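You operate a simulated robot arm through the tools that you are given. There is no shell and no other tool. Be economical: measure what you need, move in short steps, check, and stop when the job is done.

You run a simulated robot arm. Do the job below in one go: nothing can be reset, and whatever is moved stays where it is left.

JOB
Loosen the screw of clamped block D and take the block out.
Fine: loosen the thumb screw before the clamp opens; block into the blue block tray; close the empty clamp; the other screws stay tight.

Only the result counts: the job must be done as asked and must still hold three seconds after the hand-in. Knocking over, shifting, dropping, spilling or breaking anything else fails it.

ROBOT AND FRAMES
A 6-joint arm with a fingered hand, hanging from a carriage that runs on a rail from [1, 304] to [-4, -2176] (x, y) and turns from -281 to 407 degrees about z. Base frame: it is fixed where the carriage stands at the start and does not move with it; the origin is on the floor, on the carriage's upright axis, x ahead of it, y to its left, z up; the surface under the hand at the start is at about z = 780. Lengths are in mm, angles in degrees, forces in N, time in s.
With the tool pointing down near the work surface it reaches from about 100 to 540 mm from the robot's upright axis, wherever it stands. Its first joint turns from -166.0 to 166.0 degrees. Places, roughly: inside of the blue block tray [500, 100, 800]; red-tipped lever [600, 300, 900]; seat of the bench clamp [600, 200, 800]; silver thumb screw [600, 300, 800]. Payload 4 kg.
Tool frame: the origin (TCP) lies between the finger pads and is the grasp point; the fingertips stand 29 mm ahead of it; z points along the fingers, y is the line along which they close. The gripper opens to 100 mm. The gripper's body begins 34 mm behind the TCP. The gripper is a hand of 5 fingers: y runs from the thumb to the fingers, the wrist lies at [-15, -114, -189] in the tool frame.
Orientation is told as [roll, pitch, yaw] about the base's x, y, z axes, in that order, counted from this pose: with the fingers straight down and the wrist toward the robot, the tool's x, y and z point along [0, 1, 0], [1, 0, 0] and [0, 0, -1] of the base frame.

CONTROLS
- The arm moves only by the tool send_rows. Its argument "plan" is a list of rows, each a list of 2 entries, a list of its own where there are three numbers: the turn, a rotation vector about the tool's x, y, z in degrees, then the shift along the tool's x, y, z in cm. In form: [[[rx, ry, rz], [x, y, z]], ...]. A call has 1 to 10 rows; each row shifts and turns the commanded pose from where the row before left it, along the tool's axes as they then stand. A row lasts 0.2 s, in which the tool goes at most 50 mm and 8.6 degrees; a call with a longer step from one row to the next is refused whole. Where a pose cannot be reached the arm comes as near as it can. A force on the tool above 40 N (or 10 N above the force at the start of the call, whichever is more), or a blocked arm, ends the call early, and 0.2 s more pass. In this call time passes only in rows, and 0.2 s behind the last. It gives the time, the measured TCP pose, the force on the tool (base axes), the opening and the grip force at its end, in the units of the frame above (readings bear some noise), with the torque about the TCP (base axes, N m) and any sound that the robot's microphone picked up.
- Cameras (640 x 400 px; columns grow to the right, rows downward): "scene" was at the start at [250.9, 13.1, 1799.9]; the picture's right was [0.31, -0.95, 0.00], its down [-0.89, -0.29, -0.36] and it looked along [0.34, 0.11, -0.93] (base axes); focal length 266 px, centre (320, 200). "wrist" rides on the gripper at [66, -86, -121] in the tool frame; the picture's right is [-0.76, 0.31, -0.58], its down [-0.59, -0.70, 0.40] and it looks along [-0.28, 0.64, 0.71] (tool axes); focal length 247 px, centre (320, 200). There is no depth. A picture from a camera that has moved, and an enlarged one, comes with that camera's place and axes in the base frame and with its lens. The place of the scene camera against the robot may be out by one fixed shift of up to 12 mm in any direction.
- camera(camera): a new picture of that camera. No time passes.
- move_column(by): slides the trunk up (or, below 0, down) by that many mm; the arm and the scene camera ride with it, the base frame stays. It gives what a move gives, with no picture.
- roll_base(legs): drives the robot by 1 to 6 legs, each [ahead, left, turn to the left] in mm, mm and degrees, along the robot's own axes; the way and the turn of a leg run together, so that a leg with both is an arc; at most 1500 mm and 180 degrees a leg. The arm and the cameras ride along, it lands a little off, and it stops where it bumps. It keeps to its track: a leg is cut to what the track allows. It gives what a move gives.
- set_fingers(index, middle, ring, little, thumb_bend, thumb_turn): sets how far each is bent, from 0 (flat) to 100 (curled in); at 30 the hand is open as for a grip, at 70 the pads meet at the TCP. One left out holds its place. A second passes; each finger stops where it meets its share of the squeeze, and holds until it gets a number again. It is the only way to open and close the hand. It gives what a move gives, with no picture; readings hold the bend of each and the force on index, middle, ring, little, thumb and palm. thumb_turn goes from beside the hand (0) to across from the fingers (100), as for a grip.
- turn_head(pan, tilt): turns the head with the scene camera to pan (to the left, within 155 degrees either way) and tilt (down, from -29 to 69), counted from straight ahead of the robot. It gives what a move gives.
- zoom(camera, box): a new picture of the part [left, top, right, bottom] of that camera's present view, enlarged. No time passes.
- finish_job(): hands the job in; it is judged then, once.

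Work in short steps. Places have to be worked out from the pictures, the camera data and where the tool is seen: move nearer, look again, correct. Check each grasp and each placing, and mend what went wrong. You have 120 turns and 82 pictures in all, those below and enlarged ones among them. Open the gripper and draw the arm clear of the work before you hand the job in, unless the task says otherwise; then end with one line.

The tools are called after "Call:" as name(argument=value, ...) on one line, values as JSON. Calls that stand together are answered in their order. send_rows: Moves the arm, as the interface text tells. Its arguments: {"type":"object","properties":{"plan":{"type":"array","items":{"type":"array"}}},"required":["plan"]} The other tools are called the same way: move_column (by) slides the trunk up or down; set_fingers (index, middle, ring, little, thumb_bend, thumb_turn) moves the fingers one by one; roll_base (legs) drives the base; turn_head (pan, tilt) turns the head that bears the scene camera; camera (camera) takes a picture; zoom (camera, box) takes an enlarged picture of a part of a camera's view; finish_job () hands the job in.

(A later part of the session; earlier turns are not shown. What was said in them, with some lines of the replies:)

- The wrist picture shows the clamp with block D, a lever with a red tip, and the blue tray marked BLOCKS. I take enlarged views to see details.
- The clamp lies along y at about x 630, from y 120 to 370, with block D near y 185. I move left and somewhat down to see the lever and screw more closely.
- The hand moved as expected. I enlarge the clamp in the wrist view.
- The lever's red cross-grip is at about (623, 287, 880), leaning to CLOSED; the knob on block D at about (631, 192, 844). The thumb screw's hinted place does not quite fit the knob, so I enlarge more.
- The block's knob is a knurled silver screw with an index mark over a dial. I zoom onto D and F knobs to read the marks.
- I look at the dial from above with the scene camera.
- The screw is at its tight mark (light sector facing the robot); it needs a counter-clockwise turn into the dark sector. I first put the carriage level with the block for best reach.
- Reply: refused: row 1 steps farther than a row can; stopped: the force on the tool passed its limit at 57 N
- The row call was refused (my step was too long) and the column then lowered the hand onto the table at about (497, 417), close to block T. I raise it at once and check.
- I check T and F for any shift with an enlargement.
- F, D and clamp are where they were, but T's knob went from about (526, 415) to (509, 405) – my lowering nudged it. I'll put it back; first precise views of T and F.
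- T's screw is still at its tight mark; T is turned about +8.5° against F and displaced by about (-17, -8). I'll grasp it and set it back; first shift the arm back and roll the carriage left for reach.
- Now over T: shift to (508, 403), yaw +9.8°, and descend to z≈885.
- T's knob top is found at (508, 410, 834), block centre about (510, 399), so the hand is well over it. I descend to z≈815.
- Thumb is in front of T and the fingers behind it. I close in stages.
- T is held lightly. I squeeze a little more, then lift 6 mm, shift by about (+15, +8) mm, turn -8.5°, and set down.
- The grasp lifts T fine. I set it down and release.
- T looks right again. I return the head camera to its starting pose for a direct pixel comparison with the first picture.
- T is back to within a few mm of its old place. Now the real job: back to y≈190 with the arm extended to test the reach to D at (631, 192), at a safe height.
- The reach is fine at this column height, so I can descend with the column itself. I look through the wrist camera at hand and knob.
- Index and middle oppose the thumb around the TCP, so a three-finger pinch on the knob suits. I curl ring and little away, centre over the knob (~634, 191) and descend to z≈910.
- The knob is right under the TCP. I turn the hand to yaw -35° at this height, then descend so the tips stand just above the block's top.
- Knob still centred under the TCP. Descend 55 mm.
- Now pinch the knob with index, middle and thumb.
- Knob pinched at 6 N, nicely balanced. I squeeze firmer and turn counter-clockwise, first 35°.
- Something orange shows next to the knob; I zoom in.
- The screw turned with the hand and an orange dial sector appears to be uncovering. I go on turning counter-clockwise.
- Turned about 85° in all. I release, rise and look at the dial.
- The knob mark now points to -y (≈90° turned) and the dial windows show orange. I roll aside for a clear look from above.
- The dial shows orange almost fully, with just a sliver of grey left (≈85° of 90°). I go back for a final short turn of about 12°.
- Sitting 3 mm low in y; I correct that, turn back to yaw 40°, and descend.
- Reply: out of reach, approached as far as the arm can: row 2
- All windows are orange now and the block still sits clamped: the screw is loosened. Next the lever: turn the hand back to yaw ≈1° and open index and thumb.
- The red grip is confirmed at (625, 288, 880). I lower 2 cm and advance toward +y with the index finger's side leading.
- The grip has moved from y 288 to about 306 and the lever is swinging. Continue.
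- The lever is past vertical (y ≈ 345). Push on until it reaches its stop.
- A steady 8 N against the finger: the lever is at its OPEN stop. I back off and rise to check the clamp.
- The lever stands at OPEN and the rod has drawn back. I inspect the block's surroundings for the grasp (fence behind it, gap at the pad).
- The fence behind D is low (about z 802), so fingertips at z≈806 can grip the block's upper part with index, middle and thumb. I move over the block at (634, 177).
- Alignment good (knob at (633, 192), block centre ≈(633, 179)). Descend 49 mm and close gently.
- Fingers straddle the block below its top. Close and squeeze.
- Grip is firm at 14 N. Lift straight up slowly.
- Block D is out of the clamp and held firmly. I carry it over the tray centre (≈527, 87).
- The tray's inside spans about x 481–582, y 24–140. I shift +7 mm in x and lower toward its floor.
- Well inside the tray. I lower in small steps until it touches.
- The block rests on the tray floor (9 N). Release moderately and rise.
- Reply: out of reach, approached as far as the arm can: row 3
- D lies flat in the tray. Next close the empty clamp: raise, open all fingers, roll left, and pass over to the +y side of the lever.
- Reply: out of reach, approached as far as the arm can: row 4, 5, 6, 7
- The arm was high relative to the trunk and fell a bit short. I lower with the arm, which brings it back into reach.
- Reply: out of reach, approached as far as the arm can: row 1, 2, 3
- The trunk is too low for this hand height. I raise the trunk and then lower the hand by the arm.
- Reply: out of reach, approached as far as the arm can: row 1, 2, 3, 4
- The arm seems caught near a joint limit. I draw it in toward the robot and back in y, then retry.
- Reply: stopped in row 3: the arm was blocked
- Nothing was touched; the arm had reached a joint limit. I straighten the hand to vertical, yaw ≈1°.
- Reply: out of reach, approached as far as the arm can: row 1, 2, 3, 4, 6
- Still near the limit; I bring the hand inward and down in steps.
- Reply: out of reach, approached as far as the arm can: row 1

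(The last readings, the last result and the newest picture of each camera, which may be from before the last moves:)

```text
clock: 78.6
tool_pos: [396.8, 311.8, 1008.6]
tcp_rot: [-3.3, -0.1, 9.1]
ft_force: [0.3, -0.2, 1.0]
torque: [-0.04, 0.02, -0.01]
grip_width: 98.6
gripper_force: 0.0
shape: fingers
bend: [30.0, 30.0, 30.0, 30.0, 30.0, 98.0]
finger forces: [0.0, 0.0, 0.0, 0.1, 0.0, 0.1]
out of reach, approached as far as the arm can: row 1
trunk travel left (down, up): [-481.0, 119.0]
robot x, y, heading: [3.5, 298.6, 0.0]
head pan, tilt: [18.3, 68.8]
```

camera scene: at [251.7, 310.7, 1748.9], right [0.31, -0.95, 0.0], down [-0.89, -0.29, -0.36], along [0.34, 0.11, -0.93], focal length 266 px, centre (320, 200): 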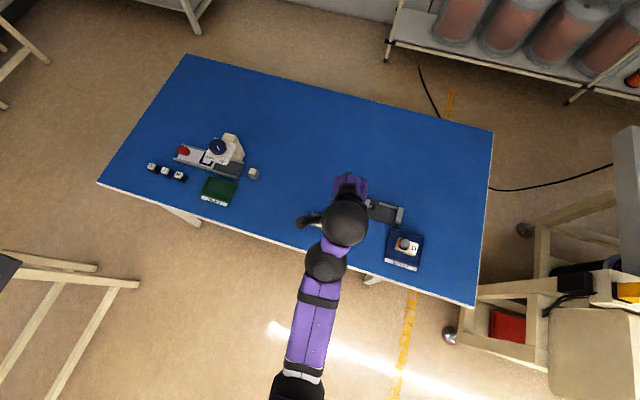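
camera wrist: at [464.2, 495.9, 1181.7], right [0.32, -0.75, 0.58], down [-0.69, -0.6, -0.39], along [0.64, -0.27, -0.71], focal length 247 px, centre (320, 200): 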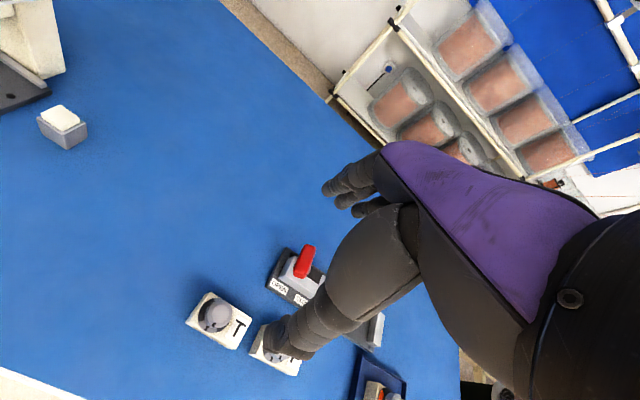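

Free again. I straighten the hand and move to (575, 445) at z≈960.

Call:
send_rows(plan=[[[0.5, 0, 8.1], [0, 0, 0]], [[0, 3.3, 0], [0, 0, 2]], [[0, 0, 0], [4.5, 0, 2]], [[0, 0, 0], [4.5, 0, 1]], [[0, 0, 0], [4.3, 0, 0]], [[0, 0, 0], [0, 4.5, 0]], [[0, 0, 0], [0, 4.5, 0]], [[0, 0, 0], [0, 4.5, 0]], [[0, 0, 0], [0, 4.3, 0]]])

Call:
camera(camera="wrist")

```text
clock: 80.6
tool_pos: [572.4, 446.0, 958.5]
tcp_rot: [0.1, 0.1, 1.0]
ft_force: [0.1, 0.2, 0.2]
torque: [-0.03, -0.03, 0.0]
grip_width: 98.9
gripper_force: 0.1
shape: fingers
bend: [30.0, 30.0, 30.0, 30.0, 30.0, 98.0]
finger forces: [0.0, 0.0, 0.0, 0.0, 0.0, 0.0]
trunk travel left (down, up): [-481.0, 119.0]
robot x, y, heading: [0.7, 297.3, -0.1]
head pan, tilt: [18.3, 68.8]
```

```text
23 pictures are left
camera wrist: at [487.0, 509.8, 1079.4], right [0.32, -0.75, 0.57], down [-0.69, -0.6, -0.4], along [0.65, -0.27, -0.71], focal length 247 px, centre (320, 200)
```

wrist: 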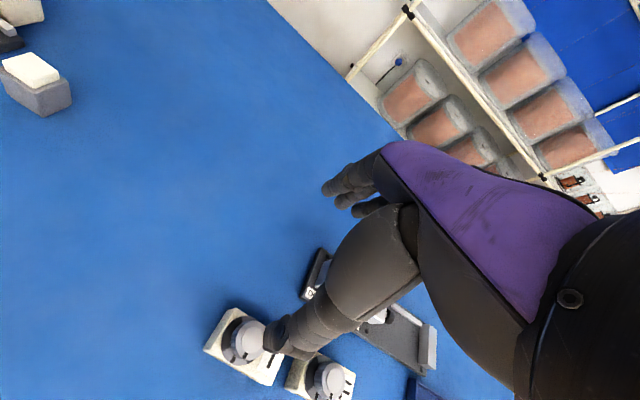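

The hand is in place; I check the lever relative to the fingers from above.

Call:
zoom(camera="scene", box=[250, 140, 410, 240])

```text
4.00 times, centred on (330, 190) of scene
camera zoom: at [251.4, 310.6, 1748.8], right [0.31, -0.95, 0.0], down [-0.89, -0.29, -0.36], along [0.34, 0.11, -0.93], focal length 1065 px, centre (280, 240)
```

zoom: 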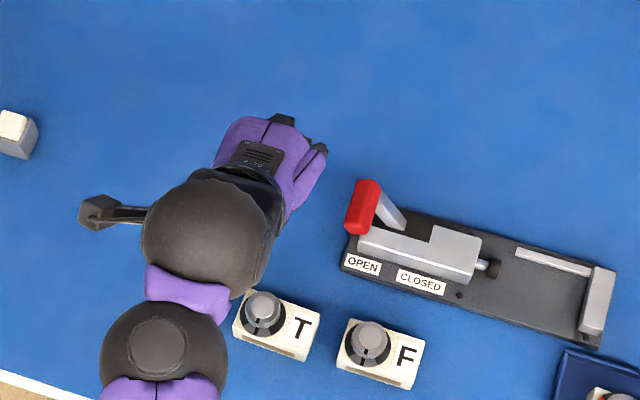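

Clear gap of ~25 mm between the little finger and the grip. I lower to z≈890.

Call:
send_rows(plan=[[[0, 0, 0], [0, 0, 3]], [[0, 0, 0], [0, 0, 3]], [[0, 0, 0], [-1, 0, 0.8]], [[0, 0, 0], [-1, 0, 0]], [[0, 0, 0], [-1, 0, 0]]])

Call:
zoom(camera="scene", box=[270, 140, 398, 220])

```text
clock: 81.8
tool_pos: [576.0, 417.4, 889.4]
tcp_rot: [0.1, -0.1, 0.9]
ft_force: [-0.2, 0.5, 0.9]
torque: [-0.03, -0.05, 0.01]
grip_width: 98.7
gripper_force: 0.1
shape: fingers
bend: [30.0, 30.0, 30.0, 30.0, 30.0, 98.0]
finger forces: [0.1, 0.0, 0.0, 0.1, 0.1, 0.1]
trunk travel left (down, up): [-481.0, 119.0]
robot x, y, heading: [1.6, 294.6, -0.3]
head pan, tilt: [18.3, 68.8]
```

```text
5.00 times, centred on (334, 180) of scene
camera zoom: at [251.5, 310.5, 1748.8], right [0.31, -0.95, 0.0], down [-0.89, -0.29, -0.36], along [0.34, 0.11, -0.93], focal length 1331 px, centre (250, 300)
```

zoom: 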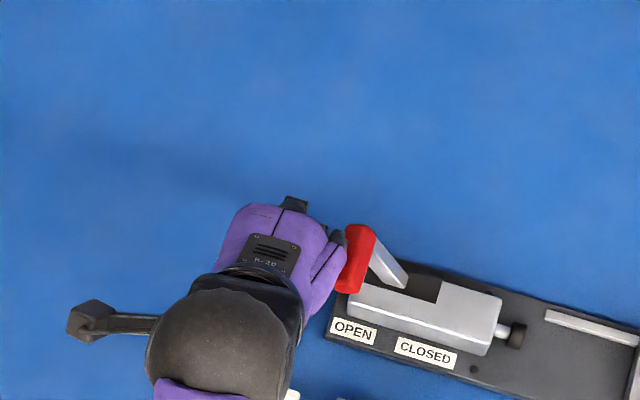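

The little finger is just meeting the grip. Now push toward CLOSED.

Call:
send_rows(plan=[[[0, 0, 0], [-1, 0, 0]], [[0, 0, 0], [-1, 0, 0]], [[0, 0, 0], [-1, 0, 0]], [[0, 0, 0], [-1, 0, 0]], [[0, 0, 0], [-1, 0, 0]]])

Call:
zoom(camera="scene", box=[270, 140, 398, 220])

```text
clock: 83.2
tool_pos: [581.1, 365.5, 894.4]
tcp_rot: [0.2, -0.7, 0.7]
ft_force: [-9.5, 0.3, 19.0]
torque: [-0.8, -1.08, -0.41]
grip_width: 98.5
gripper_force: 11.3
shape: fingers
bend: [30.0, 30.0, 31.0, 28.0, 30.0, 98.0]
finger forces: [0.1, 0.1, 2.9, 19.0, 0.0, 0.0]
trunk travel left (down, up): [-481.0, 119.0]
robot x, y, heading: [-2.1, 295.7, -0.3]
head pan, tilt: [18.3, 68.8]
stopped in row 5: the force on the tool passed its limit at 41 N (the readings are from after the stop); the commanded pose is now the measured one
```

```text
5.00 times, centred on (334, 180) of scene
camera zoom: at [251.5, 310.3, 1748.6], right [0.31, -0.95, 0.0], down [-0.89, -0.29, -0.36], along [0.34, 0.11, -0.93], focal length 1331 px, centre (250, 300)
```

zoom: 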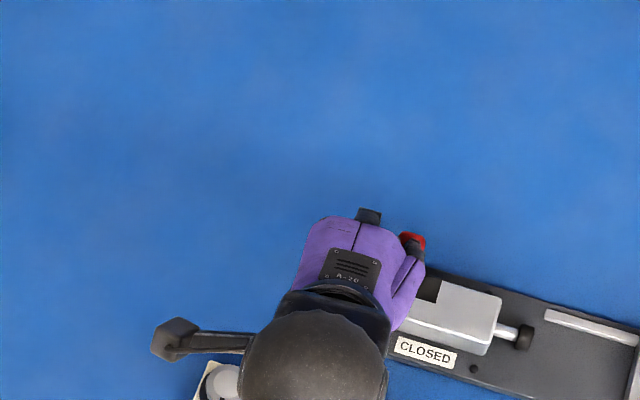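

The little finger rode up on the grip near the top of its arc (19 N upward). I lift off and look at the lever.

Call:
send_rows(plan=[[[0, 0, 0], [0, 0, -2]], [[0, 0, 0], [0, 0, -4]], [[0, 0, 0], [4, 0, 0]], [[0, 0, 0], [4, 0, 0]]])

Call:
zoom(camera="scene", box=[270, 140, 398, 220])

Call:
camera(camera="wrist")

```text
clock: 84.2
tool_pos: [577.9, 446.9, 953.7]
tcp_rot: [0.1, -0.3, 0.7]
ft_force: [0.0, -0.9, -0.3]
torque: [0.05, 0.03, 0.0]
grip_width: 98.9
gripper_force: 0.0
shape: fingers
bend: [30.0, 30.0, 30.0, 30.0, 30.0, 98.0]
finger forces: [0.0, 0.0, 0.1, 0.1, 0.0, 0.0]
trunk travel left (down, up): [-481.0, 119.0]
robot x, y, heading: [3.2, 298.5, 0.0]
head pan, tilt: [18.3, 68.8]
```

```text
5.00 times, centred on (334, 180) of scene
camera zoom: at [251.5, 310.2, 1748.8], right [0.31, -0.95, 0.0], down [-0.89, -0.29, -0.36], along [0.34, 0.11, -0.93], focal length 1331 px, centre (250, 300)
```

zoom: 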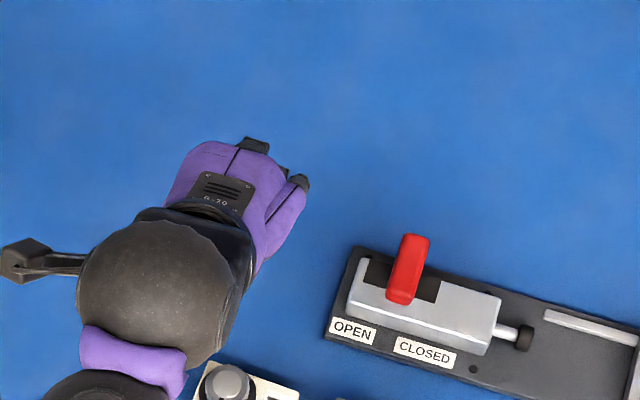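

```text
18 pictures are left
camera wrist: at [491.6, 511.2, 1074.5], right [0.31, -0.75, 0.58], down [-0.69, -0.6, -0.4], along [0.65, -0.27, -0.71], focal length 247 px, centre (320, 200)
```

wrist: 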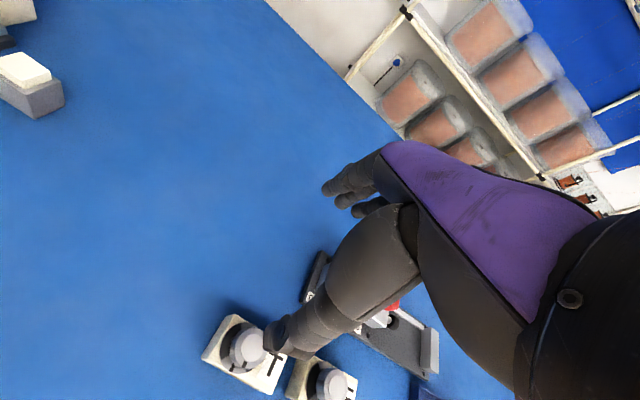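

The lever stands upright now, grip at about (623, 324, 893). I bend the fingers a little straighter down, tuck the thumb, and go deeper (z≈879) before pushing again.

Call:
set_fingers(index=40, middle=40, ring=40, little=40, thumb_bend=45)

Call:
send_rows(plan=[[[0, 0, 0], [0, 0.6, 3]], [[0, 0, 0], [0, 0, 3]], [[0, 0, 0], [-1.5, 0, 1.5]], [[0, 0, 0], [-1.5, 0, 0]]])

Call:
zoom(camera="scene", box=[270, 140, 398, 220])

```text
clock: 85.2
tool_pos: [578.5, 445.8, 953.5]
tcp_rot: [0.1, -0.4, 0.7]
ft_force: [0.2, 0.2, 0.2]
torque: [0.02, 0.02, -0.02]
grip_width: 69.4
gripper_force: 0.2
shape: fingers
bend: [40.0, 40.0, 40.0, 40.0, 45.0, 98.0]
finger forces: [0.0, 0.0, 0.0, 0.0, 0.1, 0.0]
trunk travel left (down, up): [-481.0, 119.0]
robot x, y, heading: [-3.8, 297.7, -0.2]
head pan, tilt: [18.3, 68.8]
```

```text
clock: 86.2
tool_pos: [583.8, 415.9, 878.0]
tcp_rot: [0.1, -0.5, 0.9]
ft_force: [-0.1, -0.7, 0.3]
torque: [-0.01, 0.0, 0.01]
grip_width: 68.9
gripper_force: 0.0
shape: fingers
bend: [40.0, 40.0, 40.0, 40.0, 45.0, 98.0]
finger forces: [0.0, 0.0, 0.0, 0.0, 0.0, 0.0]
trunk travel left (down, up): [-481.0, 119.0]
robot x, y, heading: [0.5, 296.7, -0.3]
head pan, tilt: [18.3, 68.8]
```

```text
5.00 times, centred on (334, 180) of scene
camera zoom: at [251.5, 310.3, 1748.8], right [0.31, -0.95, 0.0], down [-0.89, -0.29, -0.36], along [0.34, 0.11, -0.93], focal length 1331 px, centre (250, 300)
```

zoom: 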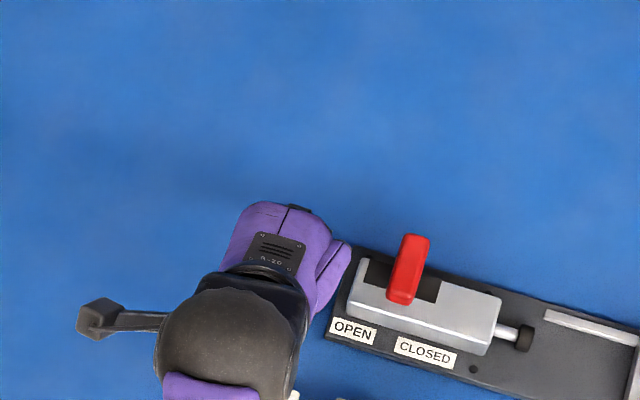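

Good height. Push toward -y.

Call:
send_rows(plan=[[[0, 0, 0], [-1, 0, 0]], [[0, 0, 0], [-1, 0, 0]], [[0, 0, 0], [-1, 0, 0]], [[0, 0, 0], [-1, 0, 0]], [[0, 0, 0], [-1, 0, 0]], [[0, 0, 0], [-0.7, 0, 0]]])

Call:
zoom(camera="scene", box=[270, 140, 398, 220])

```text
clock: 87.6
tool_pos: [583.6, 358.6, 878.0]
tcp_rot: [0.1, -0.4, 0.8]
ft_force: [1.3, 0.2, -0.7]
torque: [0.01, -0.01, -0.01]
grip_width: 68.9
gripper_force: 0.1
shape: fingers
bend: [40.0, 40.0, 40.0, 40.0, 45.0, 98.0]
finger forces: [0.0, 0.1, 0.1, 0.1, 0.1, 0.0]
trunk travel left (down, up): [-481.0, 119.0]
robot x, y, heading: [0.4, 296.2, -0.3]
head pan, tilt: [18.3, 68.8]
```

```text
5.00 times, centred on (334, 180) of scene
camera zoom: at [251.5, 310.2, 1748.8], right [0.31, -0.95, 0.0], down [-0.89, -0.29, -0.36], along [0.34, 0.11, -0.93], focal length 1331 px, centre (250, 300)
```

zoom: 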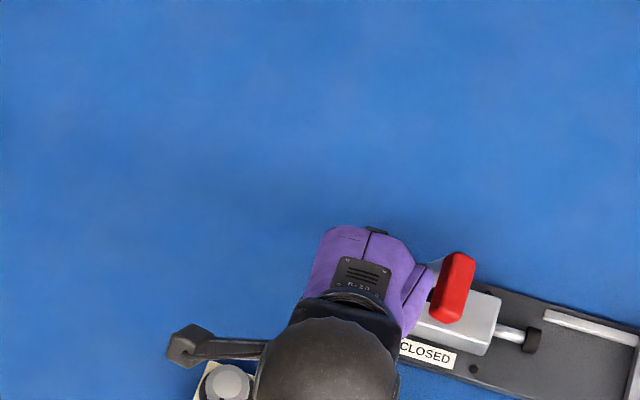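

The lever follows and the rod is extending. Continue until it stops.

Call:
send_rows(plan=[[[0, 0, 0], [-0.8, 0, 0]], [[0, 0, 0], [-0.8, 0, 0]], [[0, 0, 0], [-0.8, 0, 0]]])

Call:
zoom(camera="scene", box=[270, 140, 398, 220])

```text
clock: 88.4
tool_pos: [585.6, 339.7, 877.7]
tcp_rot: [0.3, -0.4, 1.0]
ft_force: [1.0, 10.3, -1.3]
torque: [0.08, 0.02, 0.52]
grip_width: 68.9
gripper_force: 6.2
shape: fingers
bend: [40.0, 40.0, 40.0, 41.0, 45.0, 98.0]
finger forces: [0.0, 0.1, 0.1, 13.2, 0.0, 0.0]
trunk travel left (down, up): [-481.0, 119.0]
robot x, y, heading: [3.2, 297.5, 0.1]
head pan, tilt: [18.3, 68.8]
```

```text
5.00 times, centred on (334, 180) of scene
camera zoom: at [251.5, 311.5, 1748.9], right [0.31, -0.95, 0.0], down [-0.89, -0.29, -0.36], along [0.34, 0.11, -0.93], focal length 1331 px, centre (250, 300)
```

zoom: 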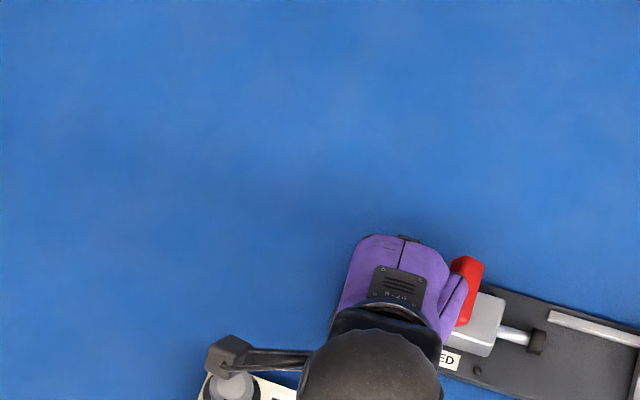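

10 N against the stop, and the grip is back at its original CLOSED place. Back off and rise, then check all.

Call:
send_rows(plan=[[[0, 0, 0], [1.5, 0, 0]], [[0, 0, 0], [0, 0, -4]], [[0, 0, 0], [0, 0, -4]], [[0, 0, 0], [0, -4, -1]], [[0, 0, 0], [0, -4, -1]], [[0, 0, 0], [0, -4, -1]], [[0, 0, 0], [0, -4, 0]]])

Call:
roll_base(legs=[[0, -290, 0]])

Call:
zoom(camera="scene", box=[220, 150, 380, 250])

```text
clock: 90.0
tool_pos: [424.6, 347.9, 990.0]
tcp_rot: [0.2, -0.4, 0.7]
ft_force: [0.6, -0.5, 0.2]
torque: [-0.01, 0.02, -0.02]
grip_width: 68.8
gripper_force: 0.0
shape: fingers
bend: [40.0, 40.0, 40.0, 40.0, 45.0, 98.0]
finger forces: [0.0, 0.0, 0.0, 0.0, 0.0, 0.1]
trunk travel left (down, up): [-481.0, 119.0]
robot x, y, heading: [0.7, 297.9, -0.1]
head pan, tilt: [18.3, 68.8]
```

```text
clock: 92.0
tool_pos: [423.6, 61.8, 988.3]
tcp_rot: [0.1, -0.4, 0.8]
ft_force: [0.6, -0.3, 0.1]
torque: [-0.01, 0.01, -0.01]
grip_width: 68.5
gripper_force: 0.1
shape: fingers
bend: [40.0, 40.0, 40.0, 40.0, 45.0, 98.0]
finger forces: [0.0, 0.0, 0.0, 0.0, 0.0, 0.0]
trunk travel left (down, up): [-481.0, 119.0]
robot x, y, heading: [-0.5, 11.5, -0.0]
head pan, tilt: [18.3, 68.8]
```

```text
4.00 times, centred on (300, 200) of scene
camera zoom: at [251.0, 24.1, 1748.8], right [0.31, -0.95, 0.0], down [-0.89, -0.29, -0.36], along [0.34, 0.11, -0.93], focal length 1065 px, centre (400, 200)
```

zoom: 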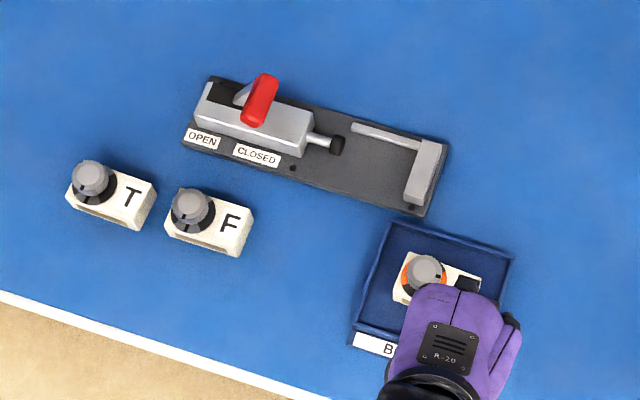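

The clamp is closed and empty, D is in the tray, T and F stay tight. T sits ~5 mm off its original spot (+y), so I'll correct that with one careful re-grasp, as before.

Call:
set_fingers(index=30, middle=30, ring=30, little=30, thumb_bend=30)

Call:
roll_base(legs=[[0, 288, 0]])

```text
clock: 93.0
tool_pos: [422.4, 61.2, 988.4]
tcp_rot: [0.1, -0.4, 0.7]
ft_force: [0.1, 0.6, 1.0]
torque: [-0.02, -0.01, -0.03]
grip_width: 98.4
gripper_force: 0.1
shape: fingers
bend: [30.0, 30.0, 30.0, 30.0, 30.0, 98.0]
finger forces: [0.1, 0.1, 0.0, 0.0, 0.0, 0.0]
trunk travel left (down, up): [-481.0, 119.0]
robot x, y, heading: [2.2, 11.5, -0.3]
head pan, tilt: [18.3, 68.8]
```

```text
clock: 95.0
tool_pos: [423.6, 343.5, 989.0]
tcp_rot: [0.1, -0.3, 0.6]
ft_force: [0.0, -0.1, 0.4]
torque: [0.0, -0.03, -0.03]
grip_width: 98.6
gripper_force: 0.1
shape: fingers
bend: [30.0, 30.0, 30.0, 30.0, 30.0, 98.0]
finger forces: [0.1, 0.1, 0.0, 0.1, 0.0, 0.1]
trunk travel left (down, up): [-481.0, 119.0]
robot x, y, heading: [1.6, 296.1, -0.3]
head pan, tilt: [18.3, 68.8]
```

Move above T at (526, 408) and down to z≈885.

Call:
send_rows(plan=[[[0.3, 0, -0.5], [3.2, 3.5, 0]], [[0, 0, 0], [3.2, 3.5, 0]], [[0, 0, 0], [0, 3.2, 2]], [[0, 0, 0], [0, 0, 4]], [[0, 0, 0], [0, 0, 4]]])

Call:
camera(camera="wrist")

```text
clock: 96.2
tool_pos: [526.6, 408.2, 889.0]
tcp_rot: [0.1, -0.1, 1.0]
ft_force: [-0.1, 0.5, 0.2]
torque: [0.0, -0.01, -0.01]
grip_width: 98.7
gripper_force: 0.0
shape: fingers
bend: [30.0, 30.0, 30.0, 30.0, 30.0, 98.0]
finger forces: [0.0, 0.0, 0.0, 0.0, 0.0, 0.1]
trunk travel left (down, up): [-481.0, 119.0]
robot x, y, heading: [2.4, 294.4, -0.5]
head pan, tilt: [18.3, 68.8]
```

```text
13 pictures are left
camera wrist: at [439.3, 472.4, 1010.4], right [0.32, -0.75, 0.58], down [-0.69, -0.6, -0.4], along [0.65, -0.27, -0.71], focal length 247 px, centre (320, 200)
```

wrist: 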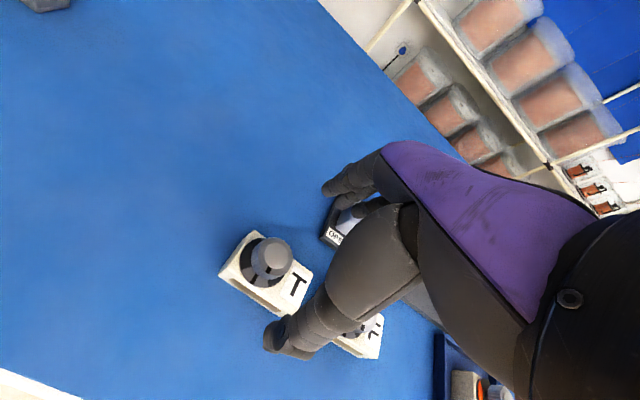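

T's knob is seen at (522, 421); its original was about (525, 414). I descend and grip.

Call:
send_rows(plan=[[[0, 0, 0], [0, 0, 2.5]], [[0, 0, 0], [0, 0, 2.5]], [[0, 0, 0], [0, 0, 2.4]]])

Call:
set_fingers(index=48, middle=48, ring=48, little=48, thumb_bend=48)

Call:
set_fingers(index=60, middle=60, ring=60, thumb_bend=60)

Call:
set_fingers(index=66, middle=66, ring=66, thumb_bend=66)

```text
clock: 97.0
tool_pos: [525.1, 408.9, 814.2]
tcp_rot: [0.3, -0.1, 1.1]
ft_force: [0.1, 0.6, -0.2]
torque: [0.01, -0.01, 0.0]
grip_width: 98.6
gripper_force: 0.1
shape: fingers
bend: [30.0, 30.0, 30.0, 30.0, 30.0, 98.0]
finger forces: [0.0, 0.0, 0.0, 0.0, 0.1, 0.0]
trunk travel left (down, up): [-481.0, 119.0]
robot x, y, heading: [-0.5, 294.1, -0.4]
head pan, tilt: [18.3, 68.8]
```

```text
clock: 98.0
tool_pos: [525.5, 409.2, 815.4]
tcp_rot: [0.1, 0.0, 1.1]
ft_force: [-0.5, -0.5, 0.4]
torque: [-0.01, 0.0, 0.01]
grip_width: 55.4
gripper_force: 0.1
shape: fingers
bend: [48.0, 48.0, 48.0, 48.0, 48.0, 98.0]
finger forces: [0.1, 0.1, 0.0, 0.0, 0.0, 0.1]
trunk travel left (down, up): [-481.0, 119.0]
robot x, y, heading: [6.1, 294.5, -0.6]
head pan, tilt: [18.3, 68.8]
```

```text
clock: 99.0
tool_pos: [524.4, 409.1, 814.2]
tcp_rot: [0.1, 0.0, 1.1]
ft_force: [0.8, -0.7, 0.5]
torque: [0.03, 0.06, 0.0]
grip_width: 38.9
gripper_force: 5.6
shape: fingers
bend: [57.0, 58.0, 59.0, 48.0, 55.0, 97.0]
finger forces: [3.6, 1.6, 0.5, 0.0, 5.2, 0.0]
trunk travel left (down, up): [-481.0, 119.0]
robot x, y, heading: [0.1, 293.6, -0.5]
head pan, tilt: [18.3, 68.8]
```

```text
clock: 100.0
tool_pos: [524.8, 408.4, 815.3]
tcp_rot: [0.1, 0.0, 1.1]
ft_force: [0.8, -1.1, 2.7]
torque: [0.04, 0.08, 0.01]
grip_width: 37.8
gripper_force: 12.0
shape: fingers
bend: [60.0, 62.0, 63.0, 48.0, 56.0, 96.0]
finger forces: [6.7, 3.4, 1.8, 0.0, 11.1, 0.0]
trunk travel left (down, up): [-481.0, 119.0]
robot x, y, heading: [-1.4, 296.9, -0.6]
head pan, tilt: [18.3, 68.8]
```

Lift 4 mm, shift (+2, -5.5) mm, set down, release, and rise.

Call:
send_rows(plan=[[[0, 0, 0], [0, 0, -0.4]], [[0, 0, 0], [-0.55, 0.2, 0]], [[0, 0, 0], [0, 0, 0]], [[0, 0, 0], [0, 0, 0.3]], [[0, 0, 0], [0, 0, 0.15]]])

Call:
set_fingers(index=30, middle=30, ring=30, little=30, thumb_bend=30)

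Call:
send_rows(plan=[[[0, 0, 0], [0, 0, -4]], [[0, 0, 0], [0, 0, -4]], [[0, 0, 0], [0, 0, -4]], [[0, 0, 0], [0, 0, -4]], [[0, 0, 0], [-4.5, 0, 0]], [[0, 0, 0], [-4.5, 0, 0]], [[0, 0, 0], [-4.5, -1, 0]], [[0, 0, 0], [-4.5, -3, 0]], [[0, 0, 0], [-4.5, -3, 0]], [[0, 0, 0], [0, -3, 0]]])

Call:
move_column(by=51)

Call:
roll_base(legs=[[0, -294, 0]])

Call:
zoom(camera="scene", box=[220, 150, 380, 250])

```text
clock: 101.2
tool_pos: [528.9, 403.7, 815.5]
tcp_rot: [0.0, -0.1, 1.0]
ft_force: [-0.1, -1.2, 0.5]
torque: [0.04, 0.05, 0.04]
grip_width: 37.8
gripper_force: 10.8
shape: fingers
bend: [60.0, 62.0, 63.0, 48.0, 56.0, 96.0]
finger forces: [6.3, 3.2, 1.5, 0.1, 11.0, 0.1]
trunk travel left (down, up): [-481.0, 119.0]
robot x, y, heading: [-1.6, 292.6, -0.3]
head pan, tilt: [18.3, 68.8]
```

```text
clock: 102.2
tool_pos: [528.0, 404.6, 814.9]
tcp_rot: [0.2, -0.2, 1.1]
ft_force: [-0.4, 0.0, -0.7]
torque: [0.02, -0.03, 0.0]
grip_width: 98.3
gripper_force: 0.0
shape: fingers
bend: [30.0, 30.0, 30.0, 30.0, 30.0, 97.0]
finger forces: [0.1, 0.1, 0.1, 0.1, 0.0, 0.1]
trunk travel left (down, up): [-481.0, 119.0]
robot x, y, heading: [-3.5, 297.9, -0.3]
head pan, tilt: [18.3, 68.8]
```

```text
refused: row 8 steps farther than a row can; nothing moved
```

```text
clock: 103.1
tool_pos: [528.0, 403.9, 864.7]
tcp_rot: [0.1, -0.2, 1.1]
ft_force: [-0.3, 0.4, -0.4]
torque: [0.02, 0.02, -0.02]
grip_width: 98.6
gripper_force: 0.1
shape: fingers
bend: [30.0, 30.0, 30.0, 30.0, 30.0, 97.0]
finger forces: [0.1, 0.0, 0.0, 0.1, 0.0, 0.0]
trunk travel left (down, up): [-532.0, 68.0]
robot x, y, heading: [1.9, 296.5, -0.1]
head pan, tilt: [18.3, 68.8]
```

```text
clock: 105.1
tool_pos: [526.0, 111.2, 865.8]
tcp_rot: [0.1, -0.1, 1.0]
ft_force: [0.0, -0.5, -0.1]
torque: [0.0, -0.01, 0.02]
grip_width: 98.3
gripper_force: 0.0
shape: fingers
bend: [30.0, 30.0, 30.0, 30.0, 30.0, 98.0]
finger forces: [0.0, 0.0, 0.0, 0.0, 0.0, 0.1]
trunk travel left (down, up): [-532.0, 68.0]
robot x, y, heading: [3.1, 1.9, -0.4]
head pan, tilt: [18.3, 68.8]
```

```text
4.00 times, centred on (300, 200) of scene
camera zoom: at [251.0, 14.1, 1799.8], right [0.31, -0.95, 0.0], down [-0.89, -0.29, -0.36], along [0.34, 0.11, -0.93], focal length 1065 px, centre (400, 200)
```

zoom: 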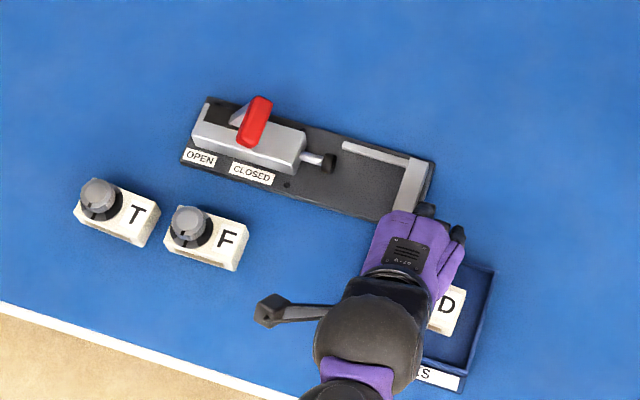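

T now matches its original place. The retreat rows had been refused though, so the hand is low over the tray; I raise it straight up and draw it in, then verify.

Call:
send_rows(plan=[[[0, 0, 0], [0, 0, -4]], [[0, 0, 0], [0, 0, -4]], [[0, 0, 0], [0, 0, -4]], [[0, 0, 0], [0, 0, -4]], [[0, 0, 0], [-4, 0, 0]], [[0, 0, 0], [-4, 0, 0]], [[0, 0, 0], [-4, 0, 0]], [[0, 0, 0], [-4, 0, 0]]])

Call:
camera(camera="scene")

Call:
zoom(camera="scene", box=[230, 165, 358, 260])

```text
clock: 106.9
tool_pos: [527.5, -49.6, 1024.3]
tcp_rot: [0.0, -0.1, 1.1]
ft_force: [-0.4, 0.5, 0.5]
torque: [0.0, 0.0, -0.04]
grip_width: 98.6
gripper_force: 0.1
shape: fingers
bend: [30.0, 30.0, 30.0, 30.0, 30.0, 98.0]
finger forces: [0.1, 0.1, 0.0, 0.1, 0.0, 0.0]
trunk travel left (down, up): [-532.0, 68.0]
robot x, y, heading: [-0.9, 6.4, -0.6]
head pan, tilt: [18.3, 68.8]
```

```text
11 pictures are left
camera scene: at [251.0, 14.2, 1799.9], right [0.31, -0.95, 0.0], down [-0.89, -0.29, -0.36], along [0.34, 0.11, -0.93], focal length 266 px, centre (320, 200)
```

scene: 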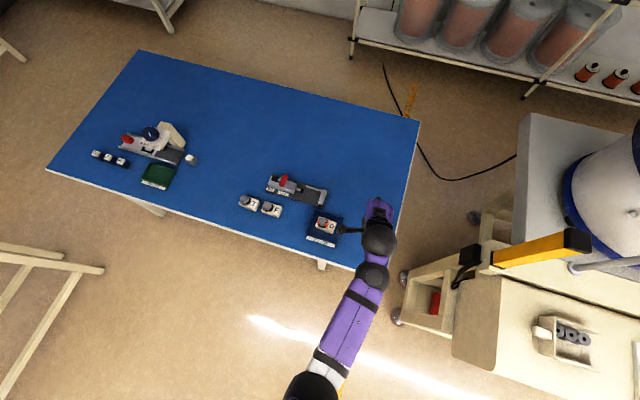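

```text
4.21 times, centred on (294, 212) of scene
camera zoom: at [251.0, 14.2, 1799.9], right [0.31, -0.95, 0.0], down [-0.89, -0.29, -0.36], along [0.34, 0.11, -0.93], focal length 1121 px, centre (430, 147)
```

zoom: 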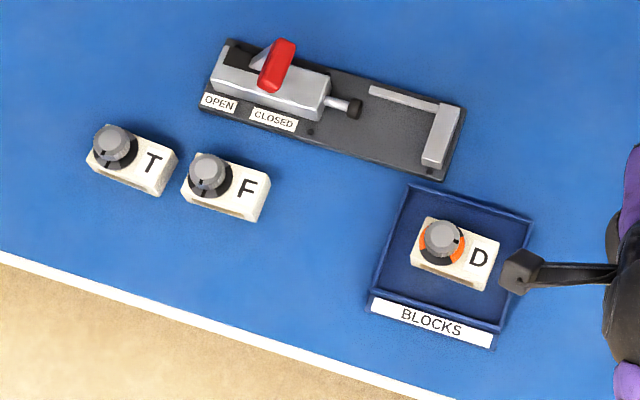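

All looks right; a last close check of T and F marks and alignment.

Call:
zoom(camera="scene", box=[234, 188, 290, 223])

Call:
zoom(camera="scene", box=[300, 200, 356, 250])

```text
11.43 times, centred on (262, 206) of scene
camera zoom: at [251.0, 14.2, 1799.9], right [0.31, -0.95, 0.0], down [-0.89, -0.29, -0.36], along [0.34, 0.11, -0.93], focal length 3042 px, centre (983, 137)
```

zoom: 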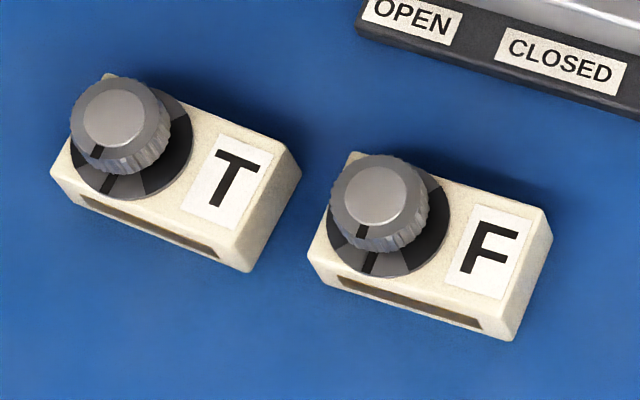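

```text
8.00 times, centred on (328, 225) of scene
camera zoom: at [251.0, 14.2, 1799.9], right [0.31, -0.95, 0.0], down [-0.89, -0.29, -0.36], along [0.34, 0.11, -0.93], focal length 2129 px, centre (256, 0)
```

zoom: 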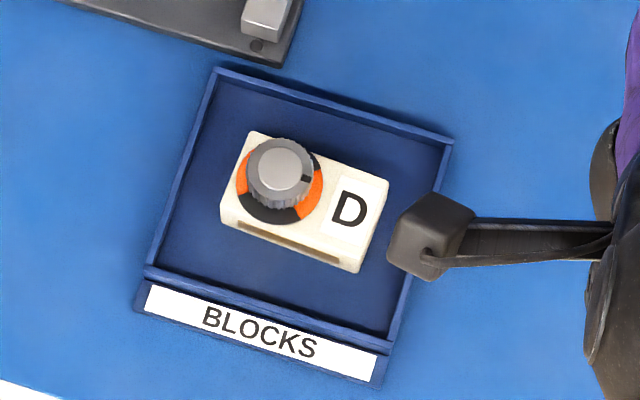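

Block D is in the tray with its screw loosened (orange). The clamp is empty and closed, T and F sit at their places with marks tight, and the hand is open and clear. I hand in.

Call:
finish_job()

```text
The job is handed in.
```

Block D's screw is loosened, the block lies in the blue tray and the empty clamp is closed; early on I lowered the hand onto block T by mistake and shifted it about 20 mm, then put it back to within a few mm by eye, and the screws on T and F are still tight.
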